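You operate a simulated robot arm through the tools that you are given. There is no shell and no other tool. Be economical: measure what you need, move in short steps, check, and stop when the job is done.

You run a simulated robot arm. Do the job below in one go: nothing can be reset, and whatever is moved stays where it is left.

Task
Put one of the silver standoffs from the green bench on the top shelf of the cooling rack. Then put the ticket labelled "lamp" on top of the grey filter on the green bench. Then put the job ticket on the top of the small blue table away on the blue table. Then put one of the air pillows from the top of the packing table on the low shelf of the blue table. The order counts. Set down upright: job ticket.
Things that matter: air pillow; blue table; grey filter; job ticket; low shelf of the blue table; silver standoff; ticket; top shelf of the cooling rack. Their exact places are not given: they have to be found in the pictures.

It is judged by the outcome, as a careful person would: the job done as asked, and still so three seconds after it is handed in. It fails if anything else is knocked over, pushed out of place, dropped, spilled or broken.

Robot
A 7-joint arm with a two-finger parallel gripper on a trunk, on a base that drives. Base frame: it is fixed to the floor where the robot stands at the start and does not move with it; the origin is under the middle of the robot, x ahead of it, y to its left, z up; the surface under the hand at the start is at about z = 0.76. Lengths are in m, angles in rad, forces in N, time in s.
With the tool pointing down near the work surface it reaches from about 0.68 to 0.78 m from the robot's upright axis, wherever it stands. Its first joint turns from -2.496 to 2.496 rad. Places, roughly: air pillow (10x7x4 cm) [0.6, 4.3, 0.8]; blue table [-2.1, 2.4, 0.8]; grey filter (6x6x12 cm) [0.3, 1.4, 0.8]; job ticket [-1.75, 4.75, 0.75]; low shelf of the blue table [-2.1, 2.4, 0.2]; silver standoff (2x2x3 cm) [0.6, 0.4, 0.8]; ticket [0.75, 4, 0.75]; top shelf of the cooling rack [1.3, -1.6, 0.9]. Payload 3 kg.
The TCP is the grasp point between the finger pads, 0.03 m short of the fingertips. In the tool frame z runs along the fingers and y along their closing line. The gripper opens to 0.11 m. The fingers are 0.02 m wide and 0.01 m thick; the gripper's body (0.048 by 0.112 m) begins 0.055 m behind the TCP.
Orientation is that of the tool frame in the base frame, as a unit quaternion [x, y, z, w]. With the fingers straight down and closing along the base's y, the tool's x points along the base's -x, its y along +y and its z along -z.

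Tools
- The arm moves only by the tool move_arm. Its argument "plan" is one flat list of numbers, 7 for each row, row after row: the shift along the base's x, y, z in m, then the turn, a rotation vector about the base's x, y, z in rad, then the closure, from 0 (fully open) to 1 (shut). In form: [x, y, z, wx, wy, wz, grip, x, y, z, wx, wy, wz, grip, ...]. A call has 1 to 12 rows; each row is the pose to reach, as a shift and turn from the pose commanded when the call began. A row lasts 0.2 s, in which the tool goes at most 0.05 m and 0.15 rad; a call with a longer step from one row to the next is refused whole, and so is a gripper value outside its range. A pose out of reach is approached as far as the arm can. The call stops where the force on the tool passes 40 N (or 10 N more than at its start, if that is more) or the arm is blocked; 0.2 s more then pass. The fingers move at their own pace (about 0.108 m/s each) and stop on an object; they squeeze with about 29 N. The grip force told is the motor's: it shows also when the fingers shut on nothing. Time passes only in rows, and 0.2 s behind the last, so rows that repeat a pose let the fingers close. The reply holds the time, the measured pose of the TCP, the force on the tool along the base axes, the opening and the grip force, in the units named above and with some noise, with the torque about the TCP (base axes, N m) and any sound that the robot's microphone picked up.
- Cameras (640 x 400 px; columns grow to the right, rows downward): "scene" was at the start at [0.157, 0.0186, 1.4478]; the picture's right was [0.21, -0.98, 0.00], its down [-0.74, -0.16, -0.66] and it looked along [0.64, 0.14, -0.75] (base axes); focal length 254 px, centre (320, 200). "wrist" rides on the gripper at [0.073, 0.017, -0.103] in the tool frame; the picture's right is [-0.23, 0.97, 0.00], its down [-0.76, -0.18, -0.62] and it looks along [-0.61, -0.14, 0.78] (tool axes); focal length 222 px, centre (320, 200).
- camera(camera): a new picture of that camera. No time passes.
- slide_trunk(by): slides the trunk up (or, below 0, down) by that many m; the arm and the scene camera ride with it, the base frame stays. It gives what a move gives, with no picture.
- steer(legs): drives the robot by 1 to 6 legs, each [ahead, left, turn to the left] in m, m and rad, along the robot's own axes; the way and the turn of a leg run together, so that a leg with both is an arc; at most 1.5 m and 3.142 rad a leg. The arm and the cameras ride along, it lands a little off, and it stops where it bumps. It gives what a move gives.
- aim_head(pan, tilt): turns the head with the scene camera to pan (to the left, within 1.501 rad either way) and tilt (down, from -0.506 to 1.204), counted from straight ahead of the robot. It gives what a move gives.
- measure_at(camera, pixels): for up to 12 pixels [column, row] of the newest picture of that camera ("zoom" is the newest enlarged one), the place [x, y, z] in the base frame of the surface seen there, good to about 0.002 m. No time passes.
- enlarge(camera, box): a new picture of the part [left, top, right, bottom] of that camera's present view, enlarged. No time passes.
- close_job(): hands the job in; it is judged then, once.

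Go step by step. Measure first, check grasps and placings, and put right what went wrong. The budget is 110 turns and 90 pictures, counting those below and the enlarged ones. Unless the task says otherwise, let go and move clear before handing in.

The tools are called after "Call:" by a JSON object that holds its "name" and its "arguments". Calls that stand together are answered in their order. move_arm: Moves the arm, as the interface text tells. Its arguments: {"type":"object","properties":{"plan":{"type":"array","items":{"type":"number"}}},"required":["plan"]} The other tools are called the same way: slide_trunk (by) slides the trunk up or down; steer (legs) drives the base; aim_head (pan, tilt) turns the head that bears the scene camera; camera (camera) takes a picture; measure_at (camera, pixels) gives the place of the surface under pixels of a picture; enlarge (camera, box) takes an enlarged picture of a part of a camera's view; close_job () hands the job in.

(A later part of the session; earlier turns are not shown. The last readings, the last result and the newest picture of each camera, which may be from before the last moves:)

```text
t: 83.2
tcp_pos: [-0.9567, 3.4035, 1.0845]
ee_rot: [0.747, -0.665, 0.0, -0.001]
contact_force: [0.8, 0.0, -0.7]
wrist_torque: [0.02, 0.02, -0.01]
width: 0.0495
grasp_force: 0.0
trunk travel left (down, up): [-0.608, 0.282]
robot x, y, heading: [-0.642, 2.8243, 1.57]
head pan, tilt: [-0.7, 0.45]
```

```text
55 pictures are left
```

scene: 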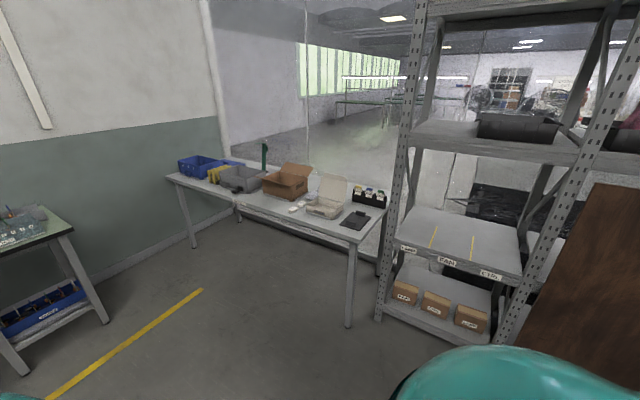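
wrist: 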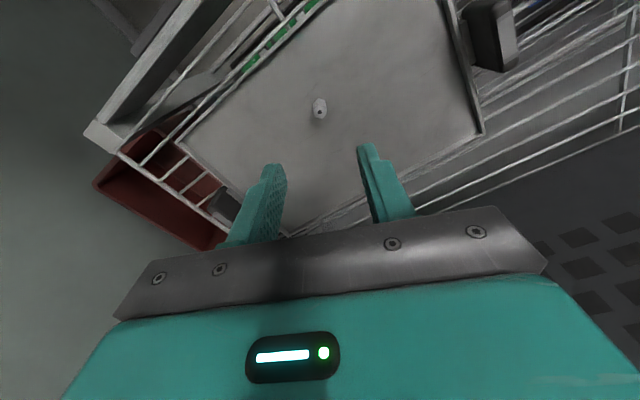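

Call:
{"name": "enlarge", "arguments": {"camera": "scene", "box": [160, 140, 400, 290]}}

Call:
{"name": "enlarge", "arguments": {"camera": "scene", "box": [285, 165, 395, 235]}}

Call:
{"name": "measure_at", "arguments": {"camera": "scene", "pixels": [[355, 220], [325, 207], [295, 207], [370, 196], [360, 240], [352, 320], [190, 187], [236, 215], [350, 270], [385, 205], [365, 225], [380, 310]]}}

```text
2.67 times, centred on (280, 215) of scene
```

zoom: 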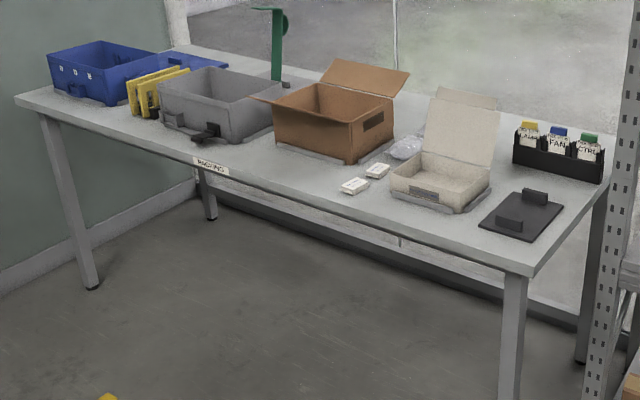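

```text
5.71 times, centred on (340, 200) of scene
```

zoom: 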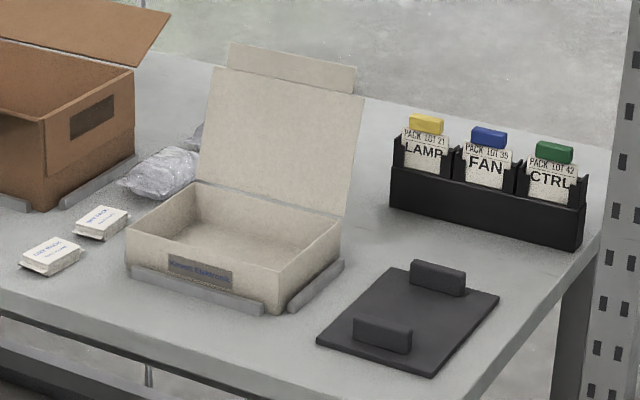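

```text
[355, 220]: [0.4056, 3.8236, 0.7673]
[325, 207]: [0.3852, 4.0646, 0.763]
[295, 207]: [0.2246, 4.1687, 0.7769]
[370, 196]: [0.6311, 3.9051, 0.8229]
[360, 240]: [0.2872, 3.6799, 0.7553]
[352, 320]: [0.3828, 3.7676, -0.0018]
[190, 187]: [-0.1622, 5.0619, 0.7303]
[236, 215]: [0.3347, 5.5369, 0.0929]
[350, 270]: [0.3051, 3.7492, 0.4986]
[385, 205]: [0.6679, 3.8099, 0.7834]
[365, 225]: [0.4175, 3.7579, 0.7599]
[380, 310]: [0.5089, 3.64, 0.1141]
```

The tickets LAMP, FAN and CTRL stand in a black holder; LAMP carries a yellow grip at zoom (425,124). Some air pillow is at (160,172) behind the cartons. I measure these.

Call:
{"name": "measure_at", "arguments": {"camera": "zoom", "pixels": [[425, 125], [410, 120], [440, 128], [488, 138], [555, 152], [425, 150], [395, 140], [580, 190], [160, 175], [190, 140], [260, 120], [490, 210]]}}

Call:
{"name": "enlarge", "arguments": {"camera": "scene", "box": [345, 178, 395, 212]}}

```text
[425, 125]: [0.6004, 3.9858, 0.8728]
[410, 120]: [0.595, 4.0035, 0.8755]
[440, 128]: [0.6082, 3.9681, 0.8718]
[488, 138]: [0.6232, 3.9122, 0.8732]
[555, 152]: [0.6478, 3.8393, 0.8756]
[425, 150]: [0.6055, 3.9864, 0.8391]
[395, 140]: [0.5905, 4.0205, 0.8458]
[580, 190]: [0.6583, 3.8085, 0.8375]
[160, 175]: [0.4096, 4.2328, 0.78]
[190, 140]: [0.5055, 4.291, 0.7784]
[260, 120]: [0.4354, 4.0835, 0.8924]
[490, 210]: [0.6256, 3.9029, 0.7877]
```

```text
11.76 times, centred on (370, 195) of scene
```

zoom: 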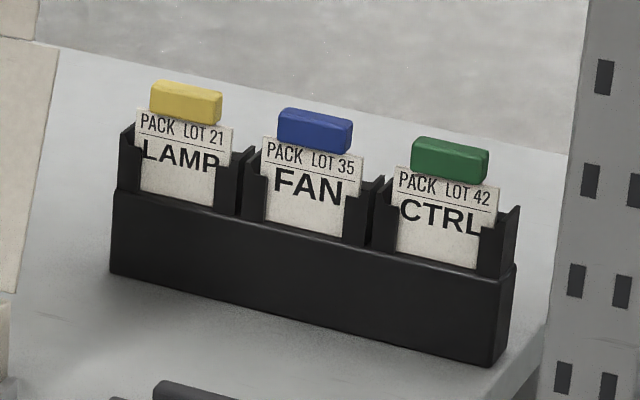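

LAMP's yellow grip sits at about (0.602,3.986), top z≈0.88, its long side along the holder (0.3,-0.95), so I must close along (0.95,0.31). I drive to face it from the table's front at a safe distance.

Call:
{"name": "steer", "arguments": {"legs": [[0, 0, -1.755], [0.139, 0.841, 0]]}}

Call:
{"name": "slide_trunk", "arguments": {"by": 0.1}}

Call:
{"name": "move_arm", "arguments": {"plan": [0, 0, 0, 0, 0, -0.14, 0.4, 0, 0, 0, 0, 0, -0.28, 0.4, 0, 0, 0, 0, 0, -0.42, 0.4, 0, 0, 0, 0, 0, -0.56, 0.4, 0, 0, 0, 0, 0, -0.7, 0.4, 0, 0, 0, 0, 0, -0.84, 0.4, 0, 0, 0, 0, 0, -0.98, 0.4, 0, 0, 0, 0, 0, -1.1, 0.4, 0, 0, 0, 0, 0, -1.19, 0.4]}}

Call:
{"name": "aim_head", "arguments": {"pan": 0.4, "tilt": 0.6}}

Call:
{"name": "camera", "arguments": {"camera": "scene"}}

```text
t: 92.0
tcp_pos: [0.2833, 3.8267, 1.0847]
ee_rot: [0.035, 0.999, -0.001, 0.001]
contact_force: [0.1, 0.1, 0.8]
wrist_torque: [-0.01, -0.02, -0.01]
width: 0.0494
grasp_force: 0.2
trunk travel left (down, up): [-0.608, 0.282]
robot x, y, heading: [-0.3428, 3.6229, -0.197]
head pan, tilt: [-0.7, 0.45]
```

```text
t: 93.3
tcp_pos: [0.2836, 3.8272, 1.1837]
ee_rot: [0.036, 0.999, 0.0, 0.001]
contact_force: [0.4, 0.0, 0.0]
wrist_torque: [-0.05, -0.04, 0.02]
width: 0.0495
grasp_force: 0.0
trunk travel left (down, up): [-0.708, 0.182]
robot x, y, heading: [-0.3402, 3.6238, -0.192]
head pan, tilt: [-0.7, 0.45]
```

```text
t: 95.3
tcp_pos: [0.2824, 3.8268, 1.1845]
ee_rot: [0.592, 0.806, 0.0, 0.0]
contact_force: [0.2, 0.5, 0.1]
wrist_torque: [0.0, 0.01, 0.04]
width: 0.0661
grasp_force: 0.1
trunk travel left (down, up): [-0.708, 0.182]
robot x, y, heading: [-0.3413, 3.6215, -0.189]
head pan, tilt: [-0.7, 0.45]
```

```text
t: 96.7
tcp_pos: [0.2836, 3.8267, 1.1843]
ee_rot: [0.589, 0.808, -0.001, 0.001]
contact_force: [0.1, -0.5, 0.4]
wrist_torque: [0.0, 0.0, 0.0]
width: 0.0659
grasp_force: 0.1
trunk travel left (down, up): [-0.708, 0.182]
robot x, y, heading: [-0.343, 3.6233, -0.189]
head pan, tilt: [0.4, 0.6]
```

```text
51 pictures are left
```

scene: 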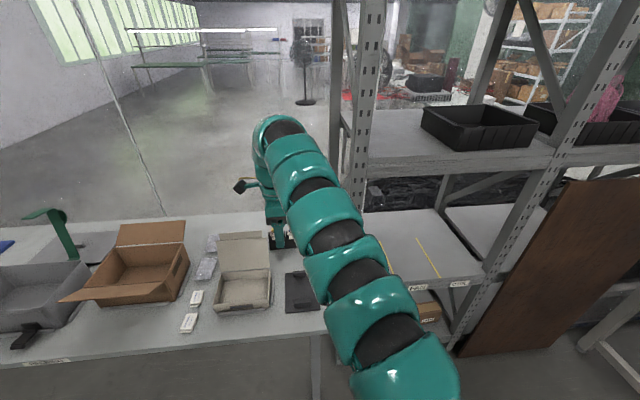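

The closing line is now along (0.95,0.31) as wanted. I move the base closer by (0.27,0.137) with the hand high.

Call:
{"name": "steer", "arguments": {"legs": [[0.239, 0.185, 0]]}}

Call:
{"name": "camera", "arguments": {"camera": "wrist"}}

```text
t: 98.7
tcp_pos: [0.5554, 3.9621, 1.1843]
ee_rot: [0.591, 0.807, -0.001, 0.0]
contact_force: [-0.2, 0.5, 0.1]
wrist_torque: [-0.03, -0.02, 0.03]
width: 0.0659
grasp_force: 0.1
trunk travel left (down, up): [-0.708, 0.182]
robot x, y, heading: [-0.0724, 3.76, -0.198]
head pan, tilt: [0.4, 0.6]
```

```text
50 pictures are left
```

wrist: 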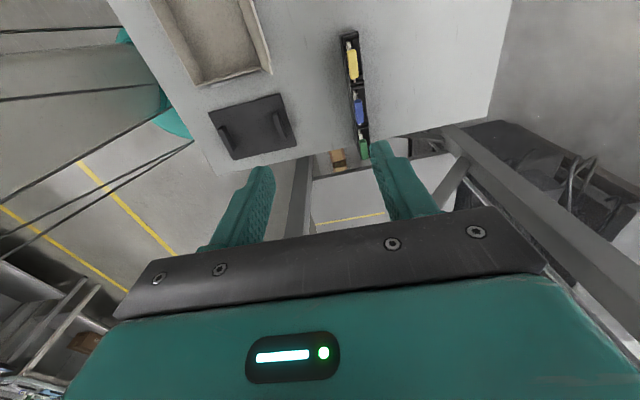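

The yellow grip shows at (352,62). I measure it finely.

Call:
{"name": "enlarge", "arguments": {"camera": "wrist", "box": [310, 25, 400, 81]}}

Call:
{"name": "measure_at", "arguments": {"camera": "zoom", "pixels": [[290, 170], [310, 360], [300, 260], [270, 260], [335, 260], [320, 300], [290, 120], [300, 380]]}}

```text
7.11 times, centred on (355, 53) of wrist
```

zoom: 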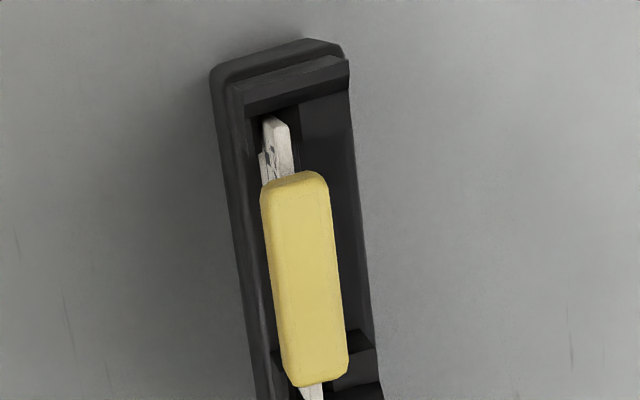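

```text
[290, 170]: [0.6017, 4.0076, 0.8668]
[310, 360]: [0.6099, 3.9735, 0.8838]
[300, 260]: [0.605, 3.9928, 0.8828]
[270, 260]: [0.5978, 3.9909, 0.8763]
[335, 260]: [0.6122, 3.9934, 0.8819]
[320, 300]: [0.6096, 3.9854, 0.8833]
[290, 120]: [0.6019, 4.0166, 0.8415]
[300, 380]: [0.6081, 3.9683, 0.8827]
```

Grip centre ≈(0.606, 3.988), top z 0.8835, about 15 mm thick. I come down to just above it first.

Call:
{"name": "move_arm", "arguments": {"plan": [0, 0, -0.045, 0, 0, 0, 0.4, 0, 0, -0.09, 0, 0, 0, 0.4, 0, 0, -0.135, 0, 0, 0, 0.4, 0, 0, -0.18, 0, 0, 0, 0.4, 0, 0, -0.22, 0, 0, 0, 0.4, 0, 0, -0.25, 0, 0, 0, 0.4, 0.025, 0.013, -0.25, 0, 0, 0, 0.4, 0.0506, 0.026, -0.25, 0, 0, 0, 0.4, 0.0506, 0.026, -0.25, 0, 0, 0, 0.4]}}

Call:
{"name": "camera", "arguments": {"camera": "wrist"}}

```text
t: 100.7
tcp_pos: [0.5695, 3.9586, 0.9399]
ee_rot: [0.592, 0.806, -0.001, 0.001]
contact_force: [-0.3, -0.9, -0.1]
wrist_torque: [-0.02, 0.05, 0.0]
width: 0.0664
grasp_force: 0.1
out of reach, approached as far as the arm can: row 7, 8, 9
trunk travel left (down, up): [-0.708, 0.182]
robot x, y, heading: [-0.0712, 3.7563, -0.19]
head pan, tilt: [0.4, 0.6]
```

```text
48 pictures are left
```

wrist: 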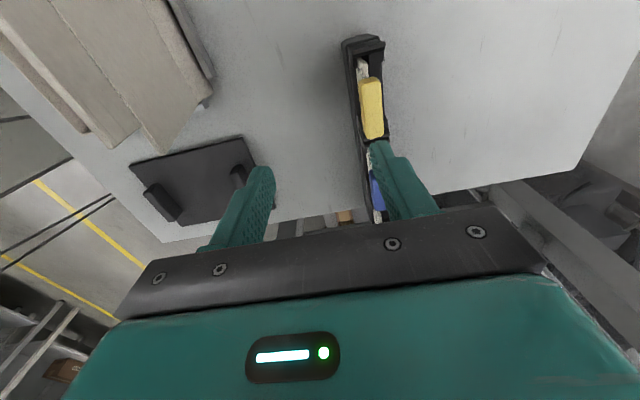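

The arm tops out at radius 0.67, so I carry the last (0.037,0.029) by base.

Call:
{"name": "steer", "arguments": {"legs": [[0.0303, 0.0358, 0]]}}

Call:
{"name": "enlarge", "arguments": {"camera": "wrist", "box": [200, 50, 440, 220]}}

```text
t: 101.7
tcp_pos: [0.6082, 3.9899, 0.9389]
ee_rot: [0.591, 0.807, -0.002, 0.001]
contact_force: [-0.1, 0.3, -0.7]
wrist_torque: [-0.02, 0.04, 0.0]
width: 0.0658
grasp_force: 0.0
trunk travel left (down, up): [-0.708, 0.182]
robot x, y, heading: [-0.0346, 3.7935, -0.197]
head pan, tilt: [0.4, 0.6]
```

```text
2.35 times, centred on (320, 135) of wrist
```

zoom: 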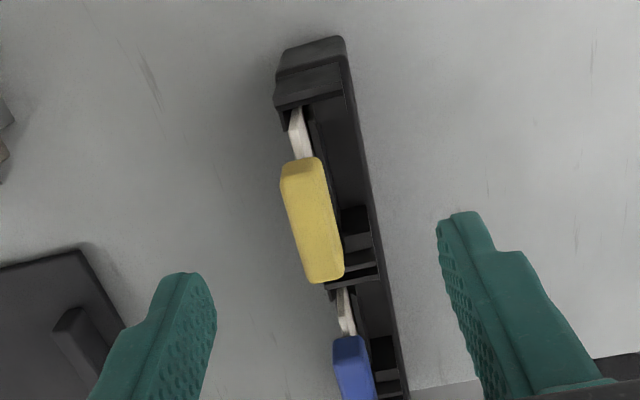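

The yellow grip is centred between the fingers. I lower 5.9 cm by the trunk and close.

Call:
{"name": "slide_trunk", "arguments": {"by": -0.06}}

Call:
{"name": "move_arm", "arguments": {"plan": [0, 0, 0, 0, 0, 0, 0.7, 0, 0, 0, 0, 0, 0, 0.95, 0, 0, 0, 0, 0, 0, 0.95, 0, 0, 0, 0, 0, 0, 0.95]}}

Call:
{"name": "camera", "arguments": {"camera": "wrist"}}

```text
t: 102.7
tcp_pos: [0.6064, 3.9881, 0.8788]
ee_rot: [0.591, 0.807, 0.0, -0.001]
contact_force: [0.3, -0.2, 0.7]
wrist_torque: [-0.02, 0.0, 0.0]
width: 0.0658
grasp_force: 0.1
trunk travel left (down, up): [-0.648, 0.242]
robot x, y, heading: [-0.0348, 3.7895, -0.197]
head pan, tilt: [0.4, 0.6]
```

```text
t: 103.7
tcp_pos: [0.6054, 3.9893, 0.8795]
ee_rot: [0.591, 0.806, 0.0, 0.001]
contact_force: [-2.4, -0.5, 0.8]
wrist_torque: [-0.03, 0.07, 0.05]
width: 0.0127
grasp_force: 28.7
trunk travel left (down, up): [-0.648, 0.242]
robot x, y, heading: [-0.0328, 3.79, -0.193]
head pan, tilt: [0.4, 0.6]
```

```text
46 pictures are left
```

wrist: 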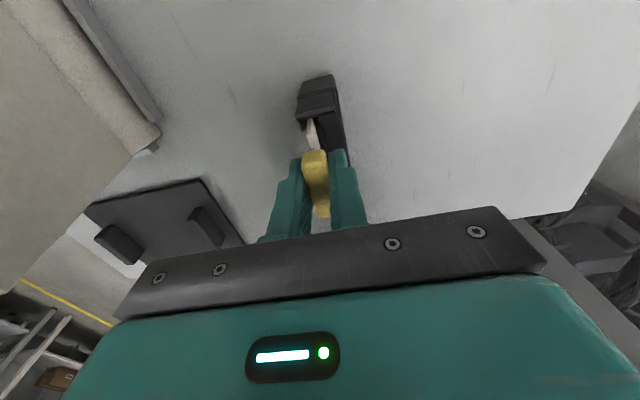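

The grip is held (width 0.0127). I lift straight up with the trunk.

Call:
{"name": "slide_trunk", "arguments": {"by": 0.03}}

Call:
{"name": "slide_trunk", "arguments": {"by": 0.13}}

Call:
{"name": "camera", "arguments": {"camera": "wrist"}}

Call:
{"name": "camera", "arguments": {"camera": "scene"}}

```text
t: 104.4
tcp_pos: [0.6068, 3.9905, 0.909]
ee_rot: [0.592, 0.806, 0.0, 0.0]
contact_force: [-0.1, -0.3, 1.0]
wrist_torque: [0.02, -0.01, 0.03]
width: 0.0127
grasp_force: 29.0
trunk travel left (down, up): [-0.678, 0.212]
robot x, y, heading: [-0.0391, 3.7891, -0.193]
head pan, tilt: [0.4, 0.6]
```

```text
t: 106.0
tcp_pos: [0.6066, 3.9891, 1.0405]
ee_rot: [0.592, 0.806, 0.0, 0.0]
contact_force: [-0.7, -0.1, 0.0]
wrist_torque: [-0.02, 0.0, 0.01]
width: 0.0127
grasp_force: 28.6
trunk travel left (down, up): [-0.808, 0.082]
robot x, y, heading: [-0.035, 3.7916, -0.195]
head pan, tilt: [0.4, 0.6]
```

```text
45 pictures are left
```

wrist: 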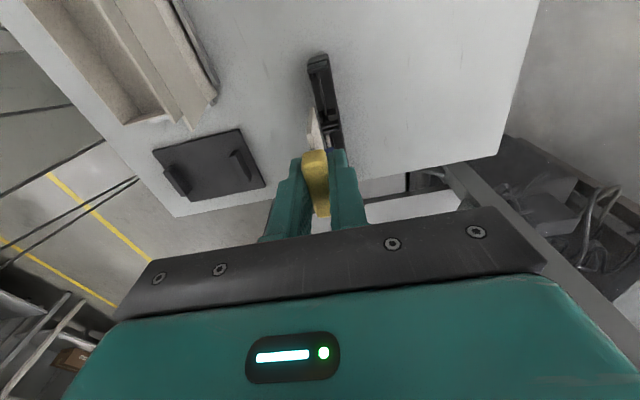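

```text
44 pictures are left
```

scene: 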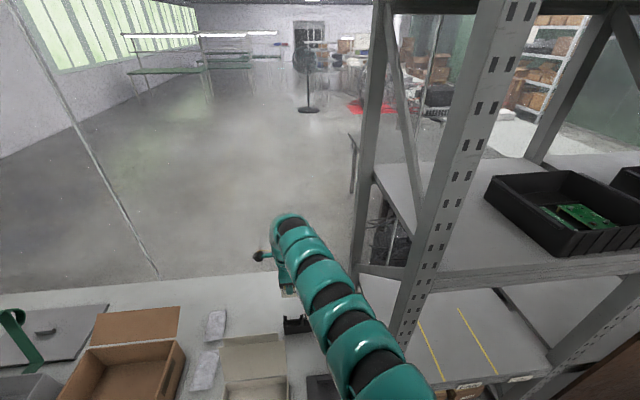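

The LAMP ticket came out. I enlarge the wrist view to see its size.

Call:
{"name": "enlarge", "arguments": {"camera": "wrist", "box": [270, 90, 370, 230]}}

Call:
{"name": "enlarge", "arguments": {"camera": "scene", "box": [250, 230, 330, 340]}}

```text
2.86 times, centred on (320, 160) of wrist
```

zoom: 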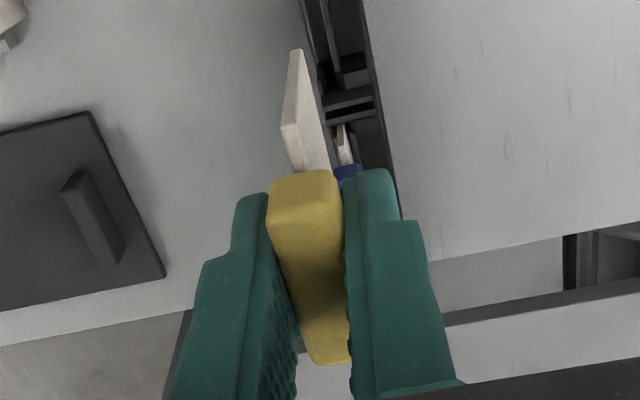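

```text
3.64 times, centred on (290, 285) of scene
```

zoom: 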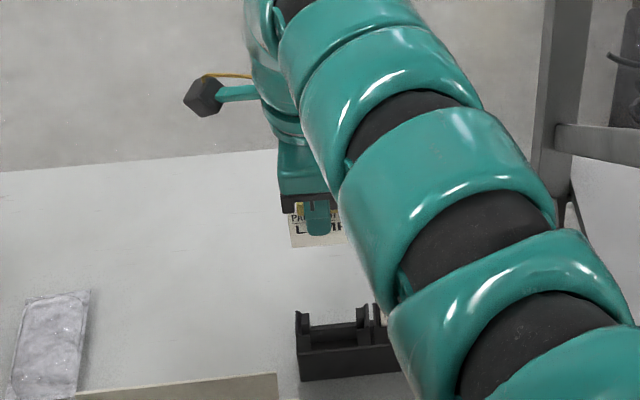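

I measure the card's bottom edge.

Call:
{"name": "measure_at", "arguments": {"camera": "zoom", "pixels": [[300, 244], [300, 238], [340, 242], [293, 212], [320, 232]]}}

Call:
{"name": "steer", "arguments": {"legs": [[-0.42, -0.1, 0]]}}

Call:
{"name": "move_arm", "arguments": {"plan": [0, 0, 0.0, 0, 0, 0.12, 0.95, 0, 0, 0.0, 0, 0, 0.25, 0.95]}}

Call:
{"name": "camera", "arguments": {"camera": "scene"}}

```text
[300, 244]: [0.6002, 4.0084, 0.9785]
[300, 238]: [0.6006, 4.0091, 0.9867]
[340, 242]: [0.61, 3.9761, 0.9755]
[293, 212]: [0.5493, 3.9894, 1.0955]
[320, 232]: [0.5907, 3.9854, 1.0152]
```

```text
t: 108.6
tcp_pos: [0.1767, 3.9722, 1.0403]
ee_rot: [0.59, 0.807, 0.0, 0.0]
contact_force: [-1.3, 0.0, 0.9]
wrist_torque: [0.01, -0.02, 0.02]
width: 0.0123
grasp_force: 28.5
trunk travel left (down, up): [-0.808, 0.082]
robot x, y, heading: [-0.4653, 3.7706, -0.195]
head pan, tilt: [0.4, 0.6]
```

```text
t: 109.2
tcp_pos: [0.1768, 3.9725, 1.0391]
ee_rot: [0.484, 0.875, 0.0, 0.0]
contact_force: [-0.7, 0.2, -0.7]
wrist_torque: [-0.04, 0.0, -0.04]
width: 0.0126
grasp_force: 28.6
trunk travel left (down, up): [-0.808, 0.082]
robot x, y, heading: [-0.4643, 3.777, -0.196]
head pan, tilt: [0.4, 0.6]
```

```text
41 pictures are left
```

scene: 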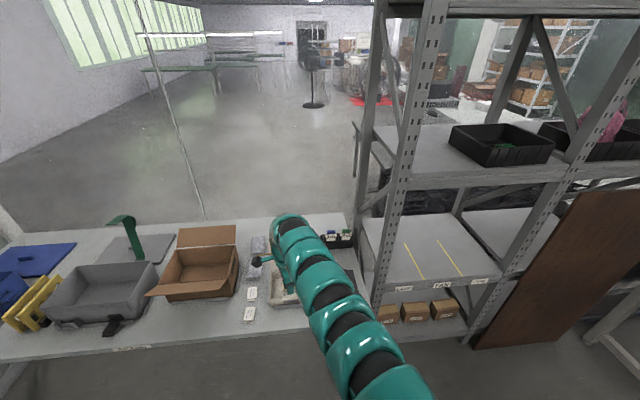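

The card's bottom is 64 mm below the grasp point, with the whole ticket about 7 cm tall. It would be safest lying flat on the 6 cm filter top, so I want to set it down here first and regrasp it by the grip's ends. I check for free table space.

Call:
{"name": "measure_at", "arguments": {"camera": "scene", "pixels": [[200, 300], [200, 325], [200, 345], [225, 330], [150, 322], [150, 345], [248, 313], [170, 296], [252, 290], [270, 320], [120, 340], [65, 325]]}}

Call:
{"name": "enlarge", "arguments": {"camera": "scene", "box": [100, 210, 360, 370]}}

```text
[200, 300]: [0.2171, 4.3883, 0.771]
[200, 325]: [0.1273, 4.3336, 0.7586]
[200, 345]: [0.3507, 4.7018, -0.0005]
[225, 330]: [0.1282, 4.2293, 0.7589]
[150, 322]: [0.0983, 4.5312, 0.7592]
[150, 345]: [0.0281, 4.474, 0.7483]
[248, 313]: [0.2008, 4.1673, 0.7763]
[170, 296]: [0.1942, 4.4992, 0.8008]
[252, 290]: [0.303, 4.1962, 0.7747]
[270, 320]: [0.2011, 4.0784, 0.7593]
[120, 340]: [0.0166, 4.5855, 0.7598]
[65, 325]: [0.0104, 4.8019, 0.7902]
```

```text
2.46 times, centred on (230, 290) of scene
```

zoom: 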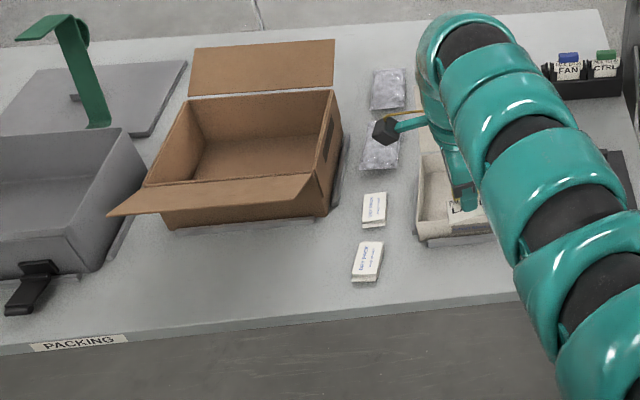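

There's clear space at about (0.12,4.33) in front of the brown box. I turn the tool so the ticket's faces look along the table, and carry it there.

Call:
{"name": "move_arm", "arguments": {"plan": [0, 0, 0, 0, 0, 0.14, 0.95, 0, 0, 0, 0, 0, 0.28, 0.95, 0, 0, 0, 0, 0, 0.42, 0.95, 0, 0, 0, 0, 0, 0.56, 0.95, 0, 0, 0, 0, 0, 0.7, 0.95, 0, 0, 0, 0, 0, 0.84, 0.95, 0, 0, 0, 0, 0, 0.98, 0.95, 0, 0, 0, 0, 0, 1.12, 0.95, 0, 0, 0, 0, 0, 1.22, 0.95, 0, 0, 0, 0, 0, 1.32, 0.95]}}

Call:
{"name": "steer", "arguments": {"legs": [[-0.1255, 0.339, 0]]}}

Call:
{"name": "slide_trunk", "arguments": {"by": -0.19}}

Call:
{"name": "camera", "arguments": {"camera": "wrist"}}

```text
t: 111.4
tcp_pos: [0.1767, 3.9741, 1.0392]
ee_rot: [-0.154, 0.988, -0.001, 0.0]
contact_force: [-0.6, -0.6, 1.0]
wrist_torque: [-0.01, 0.0, 0.04]
width: 0.0126
grasp_force: 29.7
trunk travel left (down, up): [-0.808, 0.082]
robot x, y, heading: [-0.462, 3.7709, -0.196]
head pan, tilt: [0.4, 0.6]
```

```text
t: 113.7
tcp_pos: [0.1175, 4.3322, 1.0389]
ee_rot: [-0.154, 0.988, -0.001, 0.0]
contact_force: [-0.8, -0.4, -0.4]
wrist_torque: [-0.01, -0.01, 0.0]
width: 0.0125
grasp_force: 28.6
trunk travel left (down, up): [-0.808, 0.082]
robot x, y, heading: [-0.5208, 4.1288, -0.191]
head pan, tilt: [0.4, 0.6]
```

```text
t: 115.8
tcp_pos: [0.1183, 4.3313, 0.8493]
ee_rot: [-0.154, 0.988, 0.0, 0.0]
contact_force: [0.6, 0.2, -0.7]
wrist_torque: [0.05, -0.02, 0.0]
width: 0.0126
grasp_force: 29.4
trunk travel left (down, up): [-0.618, 0.272]
robot x, y, heading: [-0.5221, 4.1276, -0.187]
head pan, tilt: [0.4, 0.6]
```

```text
39 pictures are left
```

wrist: 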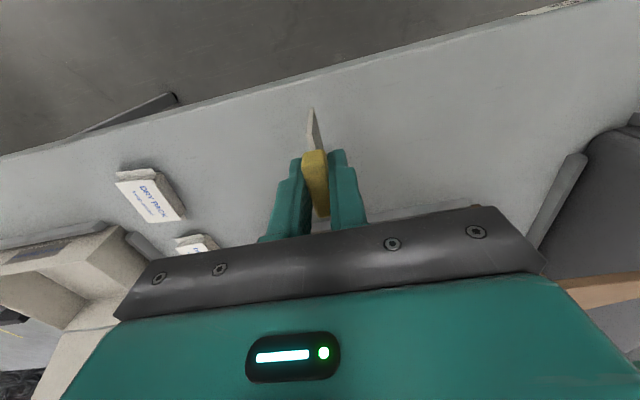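

The spot is clear. I lower until the card touches the table.

Call:
{"name": "slide_trunk", "arguments": {"by": -0.021}}

Call:
{"name": "move_arm", "arguments": {"plan": [0, 0, -0.001, 0, 0, 0, 0.95, 0, 0, -0.002, 0, 0, 0, 0.95, 0, 0, -0.003, 0, 0, 0, 0.95]}}

```text
t: 116.5
tcp_pos: [0.1178, 4.3309, 0.8276]
ee_rot: [-0.153, 0.988, 0.0, 0.001]
contact_force: [-0.2, -1.0, 0.0]
wrist_torque: [0.01, -0.01, 0.04]
width: 0.0125
grasp_force: 29.0
trunk travel left (down, up): [-0.597, 0.293]
robot x, y, heading: [-0.5222, 4.1273, -0.193]
head pan, tilt: [0.4, 0.6]
```

```text
t: 117.3
tcp_pos: [0.1177, 4.332, 0.825]
ee_rot: [-0.154, 0.988, 0.0, 0.001]
contact_force: [-1.7, 0.0, 0.7]
wrist_torque: [0.01, -0.01, 0.04]
width: 0.0123
grasp_force: 29.5
trunk travel left (down, up): [-0.597, 0.293]
robot x, y, heading: [-0.5218, 4.13, -0.188]
head pan, tilt: [0.4, 0.6]
```

Call:
{"name": "move_arm", "arguments": {"plan": [0, 0, -0.001, 0, 0, 0, 0.95, 0, 0, -0.002, 0, 0, 0, 0.95]}}

Call:
{"name": "enlarge", "arguments": {"camera": "wrist", "box": [260, 80, 390, 230]}}

```text
t: 117.9
tcp_pos: [0.1182, 4.3316, 0.8261]
ee_rot: [-0.153, 0.988, 0.001, 0.002]
contact_force: [-2.4, 0.2, 11.9]
wrist_torque: [-0.05, 0.17, 0.0]
width: 0.0125
grasp_force: 28.7
trunk travel left (down, up): [-0.597, 0.293]
robot x, y, heading: [-0.5239, 4.1282, -0.193]
head pan, tilt: [0.4, 0.6]
```

```text
2.67 times, centred on (325, 155) of wrist
```

zoom: 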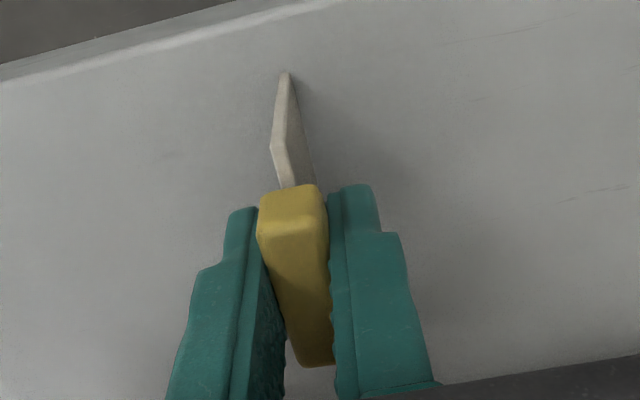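

The card is on the table (12 N). I open slowly and rise to see how it rests.

Call:
{"name": "move_arm", "arguments": {"plan": [0, 0, 0.001, 0, 0, 0, 0.9, 0, 0, 0.001, 0, 0, 0, 0.87, 0, 0, 0.001, 0, 0, 0, 0.84, 0, 0, 0.001, 0, 0, 0, 0.8, 0, 0, 0.001, 0, 0, 0, 0.7, 0, 0, 0.001, 0, 0, 0, 0.55]}}

Call:
{"name": "slide_trunk", "arguments": {"by": 0.1}}

Call:
{"name": "camera", "arguments": {"camera": "wrist"}}

```text
t: 119.3
tcp_pos: [0.118, 4.3306, 0.8246]
ee_rot: [-0.154, 0.988, 0.0, 0.0]
contact_force: [-0.7, -0.3, -0.5]
wrist_torque: [0.0, -0.02, 0.06]
width: 0.0495
grasp_force: 0.1
trunk travel left (down, up): [-0.597, 0.293]
robot x, y, heading: [-0.522, 4.1312, -0.189]
head pan, tilt: [0.4, 0.6]
```

```text
t: 120.6
tcp_pos: [0.1179, 4.3326, 0.9246]
ee_rot: [-0.153, 0.988, 0.0, 0.0]
contact_force: [0.0, 0.8, 0.3]
wrist_torque: [-0.01, 0.01, -0.03]
width: 0.0495
grasp_force: 0.1
trunk travel left (down, up): [-0.697, 0.193]
robot x, y, heading: [-0.52, 4.1288, -0.192]
head pan, tilt: [0.4, 0.6]
```

```text
37 pictures are left
```

wrist: 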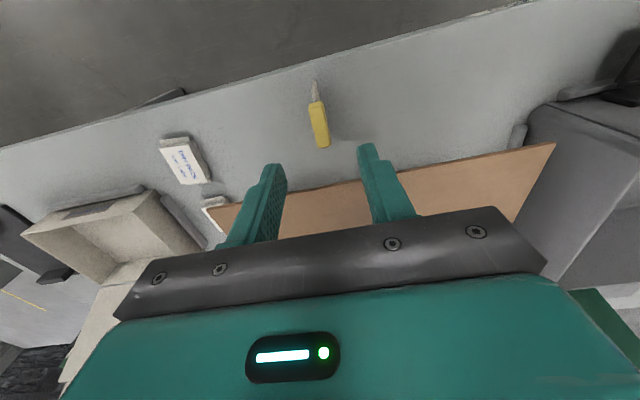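

The ticket stands by itself on its edge, steady. So it can also stand on the filter's flat top; I regrasp it at the same place and lift.

Call:
{"name": "slide_trunk", "arguments": {"by": -0.0985}}

Call:
{"name": "move_arm", "arguments": {"plan": [0, 0, 0, 0, 0, 0, 0.8, 0, 0, 0, 0, 0, 0, 0.95, 0, 0, 0, 0, 0, 0, 0.95, 0, 0, 0, 0, 0, 0, 0.95]}}

Call:
{"name": "slide_trunk", "arguments": {"by": 0.03}}

Call:
{"name": "slide_trunk", "arguments": {"by": 0.18}}

Call:
{"name": "enlarge", "arguments": {"camera": "wrist", "box": [220, 40, 420, 240]}}

```text
t: 121.9
tcp_pos: [0.1178, 4.3311, 0.8264]
ee_rot: [-0.154, 0.988, 0.0, 0.001]
contact_force: [-0.2, 0.6, 0.2]
wrist_torque: [0.05, 0.01, 0.05]
width: 0.0495
grasp_force: 0.1
trunk travel left (down, up): [-0.599, 0.291]
robot x, y, heading: [-0.526, 4.1278, -0.187]
head pan, tilt: [0.4, 0.6]
```

```text
t: 122.9
tcp_pos: [0.1177, 4.332, 0.8268]
ee_rot: [-0.153, 0.988, 0.0, 0.0]
contact_force: [0.0, 0.2, 0.7]
wrist_torque: [-0.02, -0.02, -0.02]
width: 0.0124
grasp_force: 28.6
trunk travel left (down, up): [-0.599, 0.291]
robot x, y, heading: [-0.522, 4.1297, -0.189]
head pan, tilt: [0.4, 0.6]
```

```text
t: 123.7
tcp_pos: [0.1185, 4.3321, 0.8566]
ee_rot: [-0.155, 0.988, 0.0, 0.0]
contact_force: [-0.7, -0.1, -0.6]
wrist_torque: [0.03, -0.04, 0.04]
width: 0.0127
grasp_force: 28.9
trunk travel left (down, up): [-0.629, 0.261]
robot x, y, heading: [-0.5214, 4.1288, -0.191]
head pan, tilt: [0.4, 0.6]
```

```text
t: 125.7
tcp_pos: [0.1181, 4.3308, 1.0351]
ee_rot: [-0.155, 0.988, 0.0, 0.0]
contact_force: [0.0, 0.0, -0.8]
wrist_torque: [-0.01, 0.01, 0.01]
width: 0.0127
grasp_force: 28.3
trunk travel left (down, up): [-0.809, 0.081]
robot x, y, heading: [-0.5208, 4.1297, -0.192]
head pan, tilt: [0.4, 0.6]
```

```text
2.00 times, centred on (320, 140) of wrist
```

zoom: 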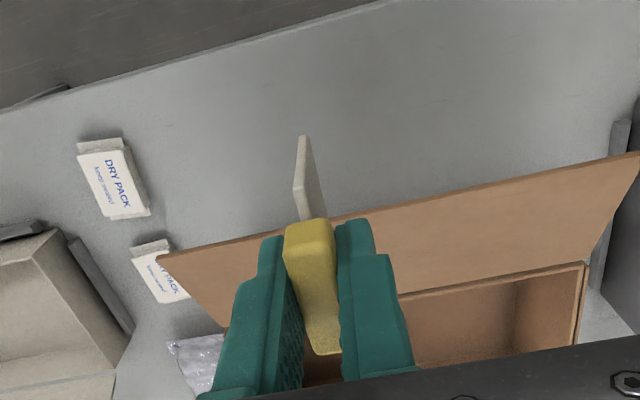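

Held again. I raise a bit and drive down the aisle to a staging spot facing the filter from beyond the chairs, then look.

Call:
{"name": "slide_trunk", "arguments": {"by": 0.06}}

Call:
{"name": "steer", "arguments": {"legs": [[-0.018, -1.124, 0], [0, 0, -0.75], [0.983, -0.655, 0]]}}

Call:
{"name": "camera", "arguments": {"camera": "scene"}}

```text
t: 126.7
tcp_pos: [0.1177, 4.3314, 1.0956]
ee_rot: [-0.154, 0.988, 0.0, 0.001]
contact_force: [-0.3, 0.0, 0.3]
wrist_torque: [-0.03, -0.03, 0.0]
width: 0.0127
grasp_force: 29.1
trunk travel left (down, up): [-0.869, 0.021]
robot x, y, heading: [-0.5223, 4.1304, -0.192]
head pan, tilt: [0.4, 0.6]
```

```text
t: 140.0
tcp_pos: [-0.1059, 1.5451, 1.0954]
ee_rot: [0.226, 0.974, 0.0, 0.0]
contact_force: [0.0, -0.3, 0.1]
wrist_torque: [0.0, 0.0, -0.01]
width: 0.0127
grasp_force: 29.6
trunk travel left (down, up): [-0.869, 0.021]
robot x, y, heading: [-0.708, 1.8448, -0.956]
head pan, tilt: [0.4, 0.6]
```

```text
35 pictures are left
```

scene: 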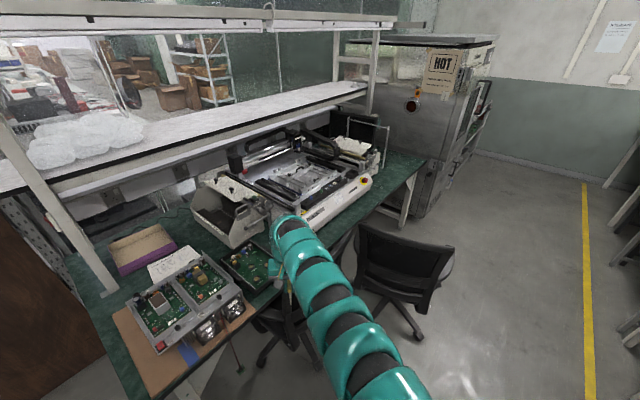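

I enlarge the area around the hand to find the filter.

Call:
{"name": "enlarge", "arguments": {"camera": "scene", "box": [200, 200, 330, 310]}}

Call:
{"name": "measure_at", "arguments": {"camera": "scene", "pixels": [[245, 310], [255, 320], [270, 285], [350, 225], [440, 250], [215, 320], [232, 310], [175, 395]]}}

```text
3.64 times, centred on (265, 255) of scene
```

zoom: 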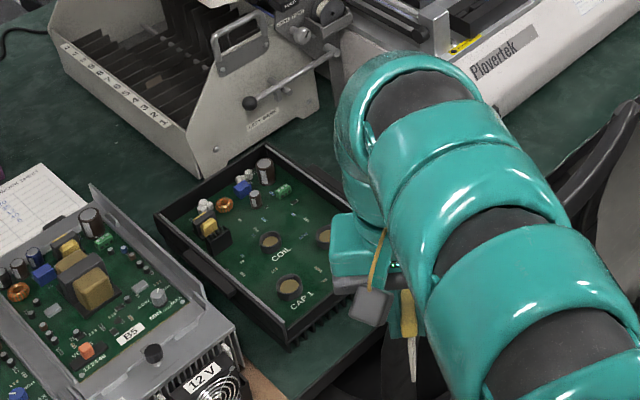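

```text
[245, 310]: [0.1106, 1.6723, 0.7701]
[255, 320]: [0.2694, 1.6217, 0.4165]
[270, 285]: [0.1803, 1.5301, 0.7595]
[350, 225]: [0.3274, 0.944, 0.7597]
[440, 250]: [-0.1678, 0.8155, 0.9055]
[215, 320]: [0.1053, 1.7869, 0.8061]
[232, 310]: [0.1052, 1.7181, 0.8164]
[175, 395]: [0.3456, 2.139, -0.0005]
```

The filter is hidden behind the arm, so I approach to about 8 cm short of it and use the wrist camera.

Call:
{"name": "steer", "arguments": {"legs": [[0.336, 0.216, 0]]}}

Call:
{"name": "camera", "arguments": {"camera": "wrist"}}

Call:
{"name": "camera", "arguments": {"camera": "scene"}}

```text
t: 142.5
tcp_pos: [0.2622, 1.401, 1.0956]
ee_rot: [0.225, 0.974, -0.001, 0.0]
contact_force: [-0.7, 0.7, -0.2]
wrist_torque: [-0.04, 0.02, -0.01]
width: 0.0128
grasp_force: 29.6
trunk travel left (down, up): [-0.869, 0.021]
robot x, y, heading: [-0.3428, 1.7011, -0.956]
head pan, tilt: [0.4, 0.6]
```

```text
33 pictures are left
```

wrist: 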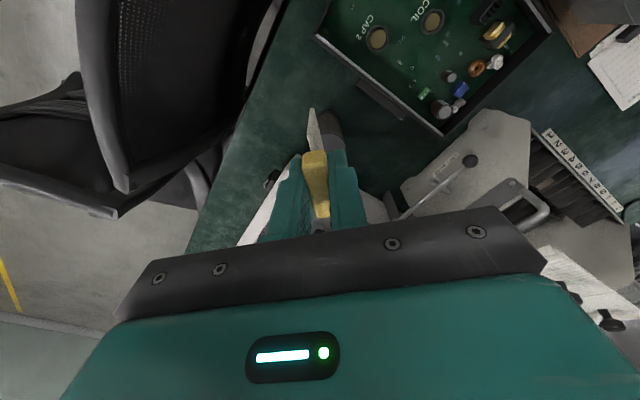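

```text
32 pictures are left
```

scene: 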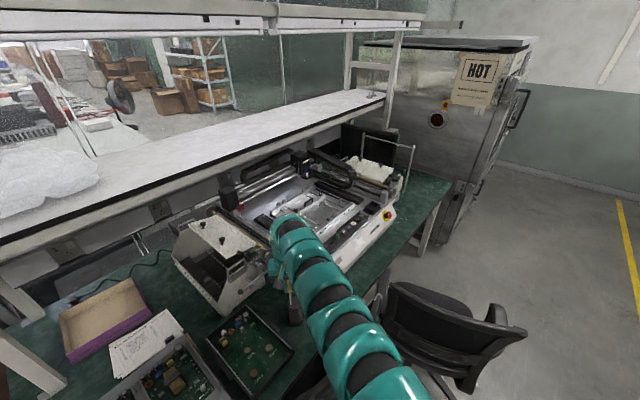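

The filter is seen in the wrist view behind the ticket near (338,128), and at (292,305) in the scene. I enlarge and measure.

Call:
{"name": "enlarge", "arguments": {"camera": "wrist", "box": [280, 90, 390, 230]}}

Call:
{"name": "measure_at", "arguments": {"camera": "wrist", "pixels": [[330, 125], [336, 130], [341, 140], [325, 115], [335, 115], [345, 145], [320, 222], [338, 145]]}}

Call:
{"name": "measure_at", "arguments": {"camera": "scene", "pixels": [[293, 298], [293, 308], [290, 295], [297, 310], [288, 312], [293, 290]]}}

```text
2.86 times, centred on (335, 160) of wrist
```

zoom: 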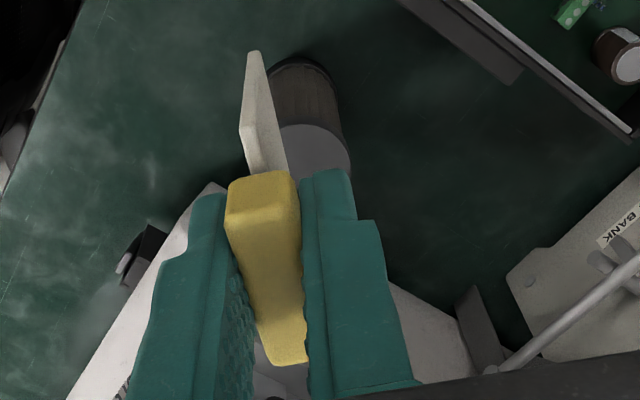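

```text
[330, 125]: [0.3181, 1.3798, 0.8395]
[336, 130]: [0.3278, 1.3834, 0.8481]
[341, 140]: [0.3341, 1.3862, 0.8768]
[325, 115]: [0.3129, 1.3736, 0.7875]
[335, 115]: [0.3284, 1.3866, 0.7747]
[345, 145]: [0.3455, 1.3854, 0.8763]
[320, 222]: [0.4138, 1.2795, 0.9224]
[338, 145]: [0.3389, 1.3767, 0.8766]
```

```text
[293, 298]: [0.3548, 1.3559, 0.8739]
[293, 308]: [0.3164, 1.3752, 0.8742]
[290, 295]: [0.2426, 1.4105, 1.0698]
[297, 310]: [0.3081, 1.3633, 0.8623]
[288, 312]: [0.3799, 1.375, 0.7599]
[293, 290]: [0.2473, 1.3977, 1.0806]
```

Filter top is at z≈0.8755, centre ≈(0.3385,1.361). I drive the last (0.076,-0.040) and check.

Call:
{"name": "steer", "arguments": {"legs": [[0.0767, 0.0393, 0]]}}

Call:
{"name": "slide_trunk", "arguments": {"by": -0.12}}

Call:
{"name": "enlarge", "arguments": {"camera": "wrist", "box": [220, 80, 420, 230]}}

```text
t: 143.6
tcp_pos: [0.3386, 1.3619, 1.0949]
ee_rot: [0.225, 0.974, 0.0, 0.0]
contact_force: [1.2, -0.1, -0.4]
wrist_torque: [0.04, 0.06, -0.02]
width: 0.0126
grasp_force: 28.7
trunk travel left (down, up): [-0.869, 0.021]
robot x, y, heading: [-0.2646, 1.6624, -0.957]
head pan, tilt: [0.4, 0.6]
```

```text
t: 145.1
tcp_pos: [0.3378, 1.3623, 0.9753]
ee_rot: [0.225, 0.974, 0.0, 0.0]
contact_force: [0.5, 0.5, -1.0]
wrist_torque: [-0.02, -0.01, 0.0]
width: 0.0125
grasp_force: 28.8
trunk travel left (down, up): [-0.749, 0.141]
robot x, y, heading: [-0.2678, 1.6588, -0.956]
head pan, tilt: [0.4, 0.6]
```

```text
2.67 times, centred on (320, 155) of wrist
```

zoom: 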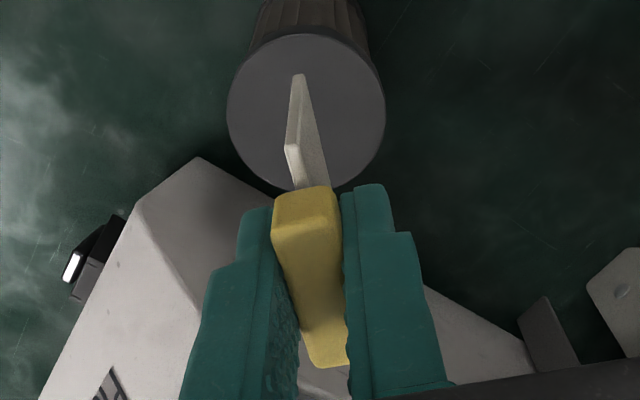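

A clear view of the filter top. I measure its rim and the card's bottom edge.

Call:
{"name": "measure_at", "arguments": {"camera": "zoom", "pixels": [[231, 115], [381, 115], [305, 41], [260, 165], [352, 165], [250, 65], [360, 65], [298, 85], [290, 145], [355, 120]]}}

```text
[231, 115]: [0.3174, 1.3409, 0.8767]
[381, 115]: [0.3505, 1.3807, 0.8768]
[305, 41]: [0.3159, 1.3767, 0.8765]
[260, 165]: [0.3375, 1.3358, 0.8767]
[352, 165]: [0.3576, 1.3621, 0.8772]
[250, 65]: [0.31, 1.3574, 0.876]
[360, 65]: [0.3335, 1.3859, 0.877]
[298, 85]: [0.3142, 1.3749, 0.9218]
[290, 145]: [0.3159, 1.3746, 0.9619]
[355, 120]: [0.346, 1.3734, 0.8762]
```

The filter's rim centre is about (0.335,1.3605); the card's centre is 3–4 mm off. I shift (-0.003,-0.002), lower to just above, then ease down.

Call:
{"name": "slide_trunk", "arguments": {"by": -0.028}}

Call:
{"name": "move_arm", "arguments": {"plan": [-0.003, -0.002, 0, 0, 0, 0, 0.95, -0.003, -0.002, -0.001, 0, 0, 0, 0.95, -0.003, -0.002, -0.002, 0, 0, 0, 0.95]}}

```text
t: 145.8
tcp_pos: [0.3383, 1.3617, 0.9484]
ee_rot: [0.225, 0.974, 0.0, 0.0]
contact_force: [-0.1, 0.0, -0.6]
wrist_torque: [0.05, 0.02, 0.03]
width: 0.0126
grasp_force: 28.9
trunk travel left (down, up): [-0.721, 0.169]
robot x, y, heading: [-0.2652, 1.6602, -0.958]
head pan, tilt: [0.4, 0.6]
```

```text
t: 146.6
tcp_pos: [0.3339, 1.3607, 0.9456]
ee_rot: [0.225, 0.974, 0.0, 0.001]
contact_force: [0.1, -0.3, -0.6]
wrist_torque: [0.0, 0.01, 0.0]
width: 0.0125
grasp_force: 29.3
trunk travel left (down, up): [-0.721, 0.169]
robot x, y, heading: [-0.2635, 1.6593, -0.954]
head pan, tilt: [0.4, 0.6]
```

Call:
{"name": "move_arm", "arguments": {"plan": [0, 0, -0.0007, 0, 0, 0, 0.95, 0, 0, -0.0014, 0, 0, 0, 0.95]}}

```text
t: 147.2
tcp_pos: [0.3353, 1.3604, 0.9449]
ee_rot: [0.225, 0.974, 0.001, 0.0]
contact_force: [-0.3, -0.4, -0.2]
wrist_torque: [-0.01, 0.01, -0.01]
width: 0.0127
grasp_force: 29.5
trunk travel left (down, up): [-0.721, 0.169]
robot x, y, heading: [-0.2644, 1.6612, -0.955]
head pan, tilt: [0.4, 0.6]
```

No contact yet; I go down in small steps.

Call:
{"name": "move_arm", "arguments": {"plan": [0, 0, -0.0005, 0, 0, 0, 0.95, 0, 0, -0.001, 0, 0, 0, 0.95]}}

Call:
{"name": "enlarge", "arguments": {"camera": "wrist", "box": [260, 80, 390, 200]}}

```text
t: 147.8
tcp_pos: [0.3343, 1.3601, 0.9432]
ee_rot: [0.225, 0.974, 0.001, 0.0]
contact_force: [-0.5, 0.6, -0.2]
wrist_torque: [-0.01, -0.02, -0.02]
width: 0.0124
grasp_force: 28.6
trunk travel left (down, up): [-0.721, 0.169]
robot x, y, heading: [-0.2649, 1.6587, -0.956]
head pan, tilt: [0.4, 0.6]
```

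```text
3.33 times, centred on (325, 140) of wrist
```

zoom: 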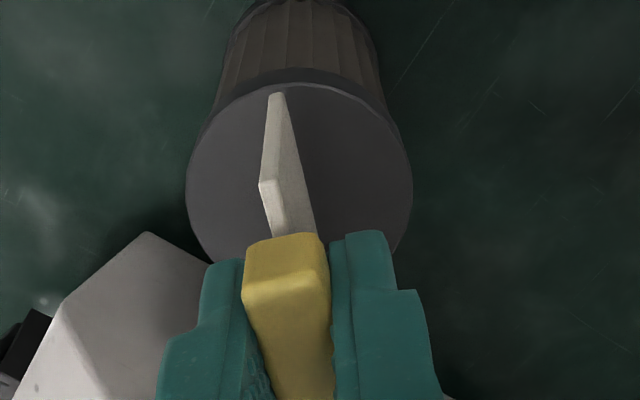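

The card is centred across the top and nearly touching. I continue easing down.

Call:
{"name": "move_arm", "arguments": {"plan": [0, 0, -0.0007, 0, 0, 0, 0.95, 0, 0, -0.0014, 0, 0, 0, 0.95]}}

```text
t: 148.4
tcp_pos: [0.3344, 1.3609, 0.942]
ee_rot: [0.225, 0.974, 0.0, 0.0]
contact_force: [0.2, 0.8, -0.7]
wrist_torque: [-0.01, -0.04, 0.03]
width: 0.0129
grasp_force: 29.3
trunk travel left (down, up): [-0.721, 0.169]
robot x, y, heading: [-0.2664, 1.6598, -0.956]
head pan, tilt: [0.4, 0.6]
```

Call:
{"name": "move_arm", "arguments": {"plan": [0, 0, -0.0007, 0, 0, 0, 0.95, 0, 0, -0.0012, 0, 0, 0, 0.95]}}

```text
t: 149.0
tcp_pos: [0.3342, 1.3603, 0.9411]
ee_rot: [0.225, 0.974, 0.0, 0.0]
contact_force: [0.4, 0.1, 0.2]
wrist_torque: [0.01, 0.01, 0.01]
width: 0.0126
grasp_force: 28.5
trunk travel left (down, up): [-0.721, 0.169]
robot x, y, heading: [-0.2615, 1.66, -0.959]
head pan, tilt: [0.4, 0.6]
```

Still no contact force; I continue in small steps.

Call:
{"name": "move_arm", "arguments": {"plan": [0, 0, -0.0007, 0, 0, 0, 0.95, 0, 0, -0.0014, 0, 0, 0, 0.95]}}

Call:
{"name": "enlarge", "arguments": {"camera": "scene", "box": [250, 240, 340, 340]}}

```text
t: 149.6
tcp_pos: [0.3347, 1.361, 0.9403]
ee_rot: [0.224, 0.974, 0.0, 0.001]
contact_force: [0.0, 0.0, 9.4]
wrist_torque: [0.03, 0.05, 0.0]
width: 0.0124
grasp_force: 28.9
trunk travel left (down, up): [-0.721, 0.169]
robot x, y, heading: [-0.2616, 1.6602, -0.952]
head pan, tilt: [0.4, 0.6]
```

```text
4.00 times, centred on (295, 290) of scene
```

zoom: 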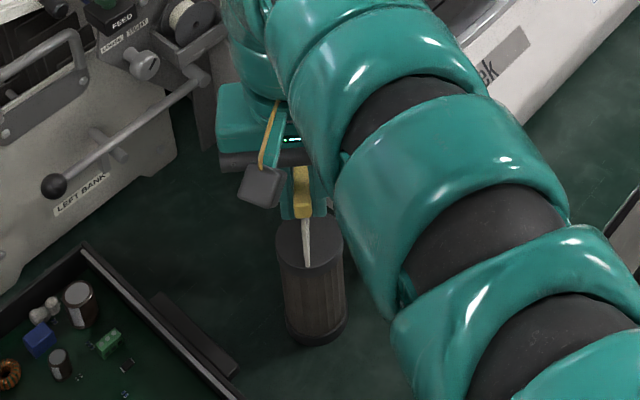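

Contact at 9 N with the card standing upright on the filter top. I release slowly and symmetrically, then rise.

Call:
{"name": "move_arm", "arguments": {"plan": [0, 0, 0.0008, 0, 0, 0, 0.9, 0, 0, 0.0008, 0, 0, 0, 0.87, 0, 0, 0.0008, 0, 0, 0, 0.84, 0, 0, 0.0008, 0, 0, 0, 0.8, 0, 0, 0.0008, 0, 0, 0, 0.7, 0, 0, 0.0008, 0, 0, 0, 0.55]}}

Call:
{"name": "slide_trunk", "arguments": {"by": 0.13}}

Call:
{"name": "camera", "arguments": {"camera": "wrist"}}

```text
t: 151.0
tcp_pos: [0.335, 1.3604, 0.9392]
ee_rot: [0.226, 0.974, 0.0, 0.001]
contact_force: [0.4, 0.5, -0.3]
wrist_torque: [0.0, -0.05, -0.02]
width: 0.0496
grasp_force: 0.1
trunk travel left (down, up): [-0.721, 0.169]
robot x, y, heading: [-0.2646, 1.6576, -0.954]
head pan, tilt: [0.4, 0.6]
```

```text
t: 152.6
tcp_pos: [0.3346, 1.3596, 1.0699]
ee_rot: [0.224, 0.975, 0.001, 0.0]
contact_force: [0.5, -0.2, -0.7]
wrist_torque: [0.03, -0.02, 0.0]
width: 0.0496
grasp_force: 0.1
trunk travel left (down, up): [-0.851, 0.039]
robot x, y, heading: [-0.2689, 1.659, -0.954]
head pan, tilt: [0.4, 0.6]
```

```text
27 pictures are left
```

wrist: 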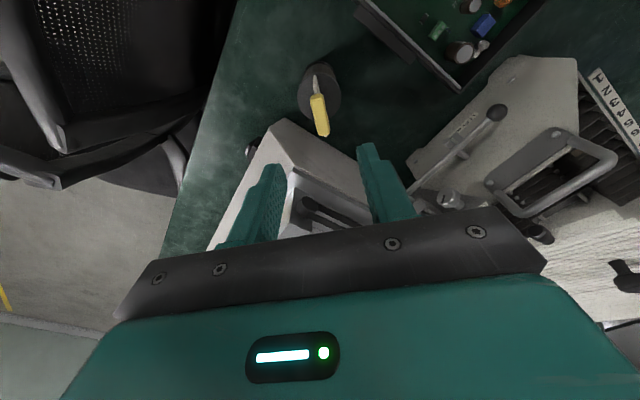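

The LAMP ticket stands on the filter (318,105); step two is done. I back out the same way, turn toward the far wall, and look at both blue tables.

Call:
{"name": "steer", "arguments": {"legs": [[-0.41, -0.255, 0], [-0.983, 0.655, 0], [0, 0, 2.305]]}}

Call:
{"name": "aim_head", "arguments": {"pan": 0.9, "tilt": 0.4}}

Call:
{"name": "camera", "arguments": {"camera": "scene"}}

```text
t: 166.5
tcp_pos: [-0.9129, 3.6737, 1.0693]
ee_rot: [0.796, -0.606, 0.001, 0.0]
contact_force: [-0.5, 0.3, -0.5]
wrist_torque: [0.04, 0.02, 0.02]
width: 0.0493
grasp_force: 0.1
trunk travel left (down, up): [-0.851, 0.039]
robot x, y, heading: [-0.7423, 3.0231, 1.342]
head pan, tilt: [0.4, 0.6]
```

```text
t: 167.4
tcp_pos: [-0.9133, 3.6729, 1.07]
ee_rot: [0.796, -0.605, -0.001, 0.0]
contact_force: [-0.6, -0.5, 0.3]
wrist_torque: [-0.01, 0.0, 0.01]
width: 0.0494
grasp_force: 0.0
trunk travel left (down, up): [-0.851, 0.039]
robot x, y, heading: [-0.7394, 3.0245, 1.34]
head pan, tilt: [0.901, 0.4]
```

```text
26 pictures are left
```

scene: 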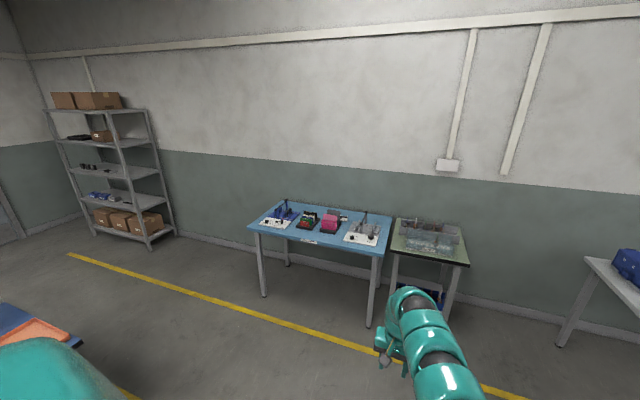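

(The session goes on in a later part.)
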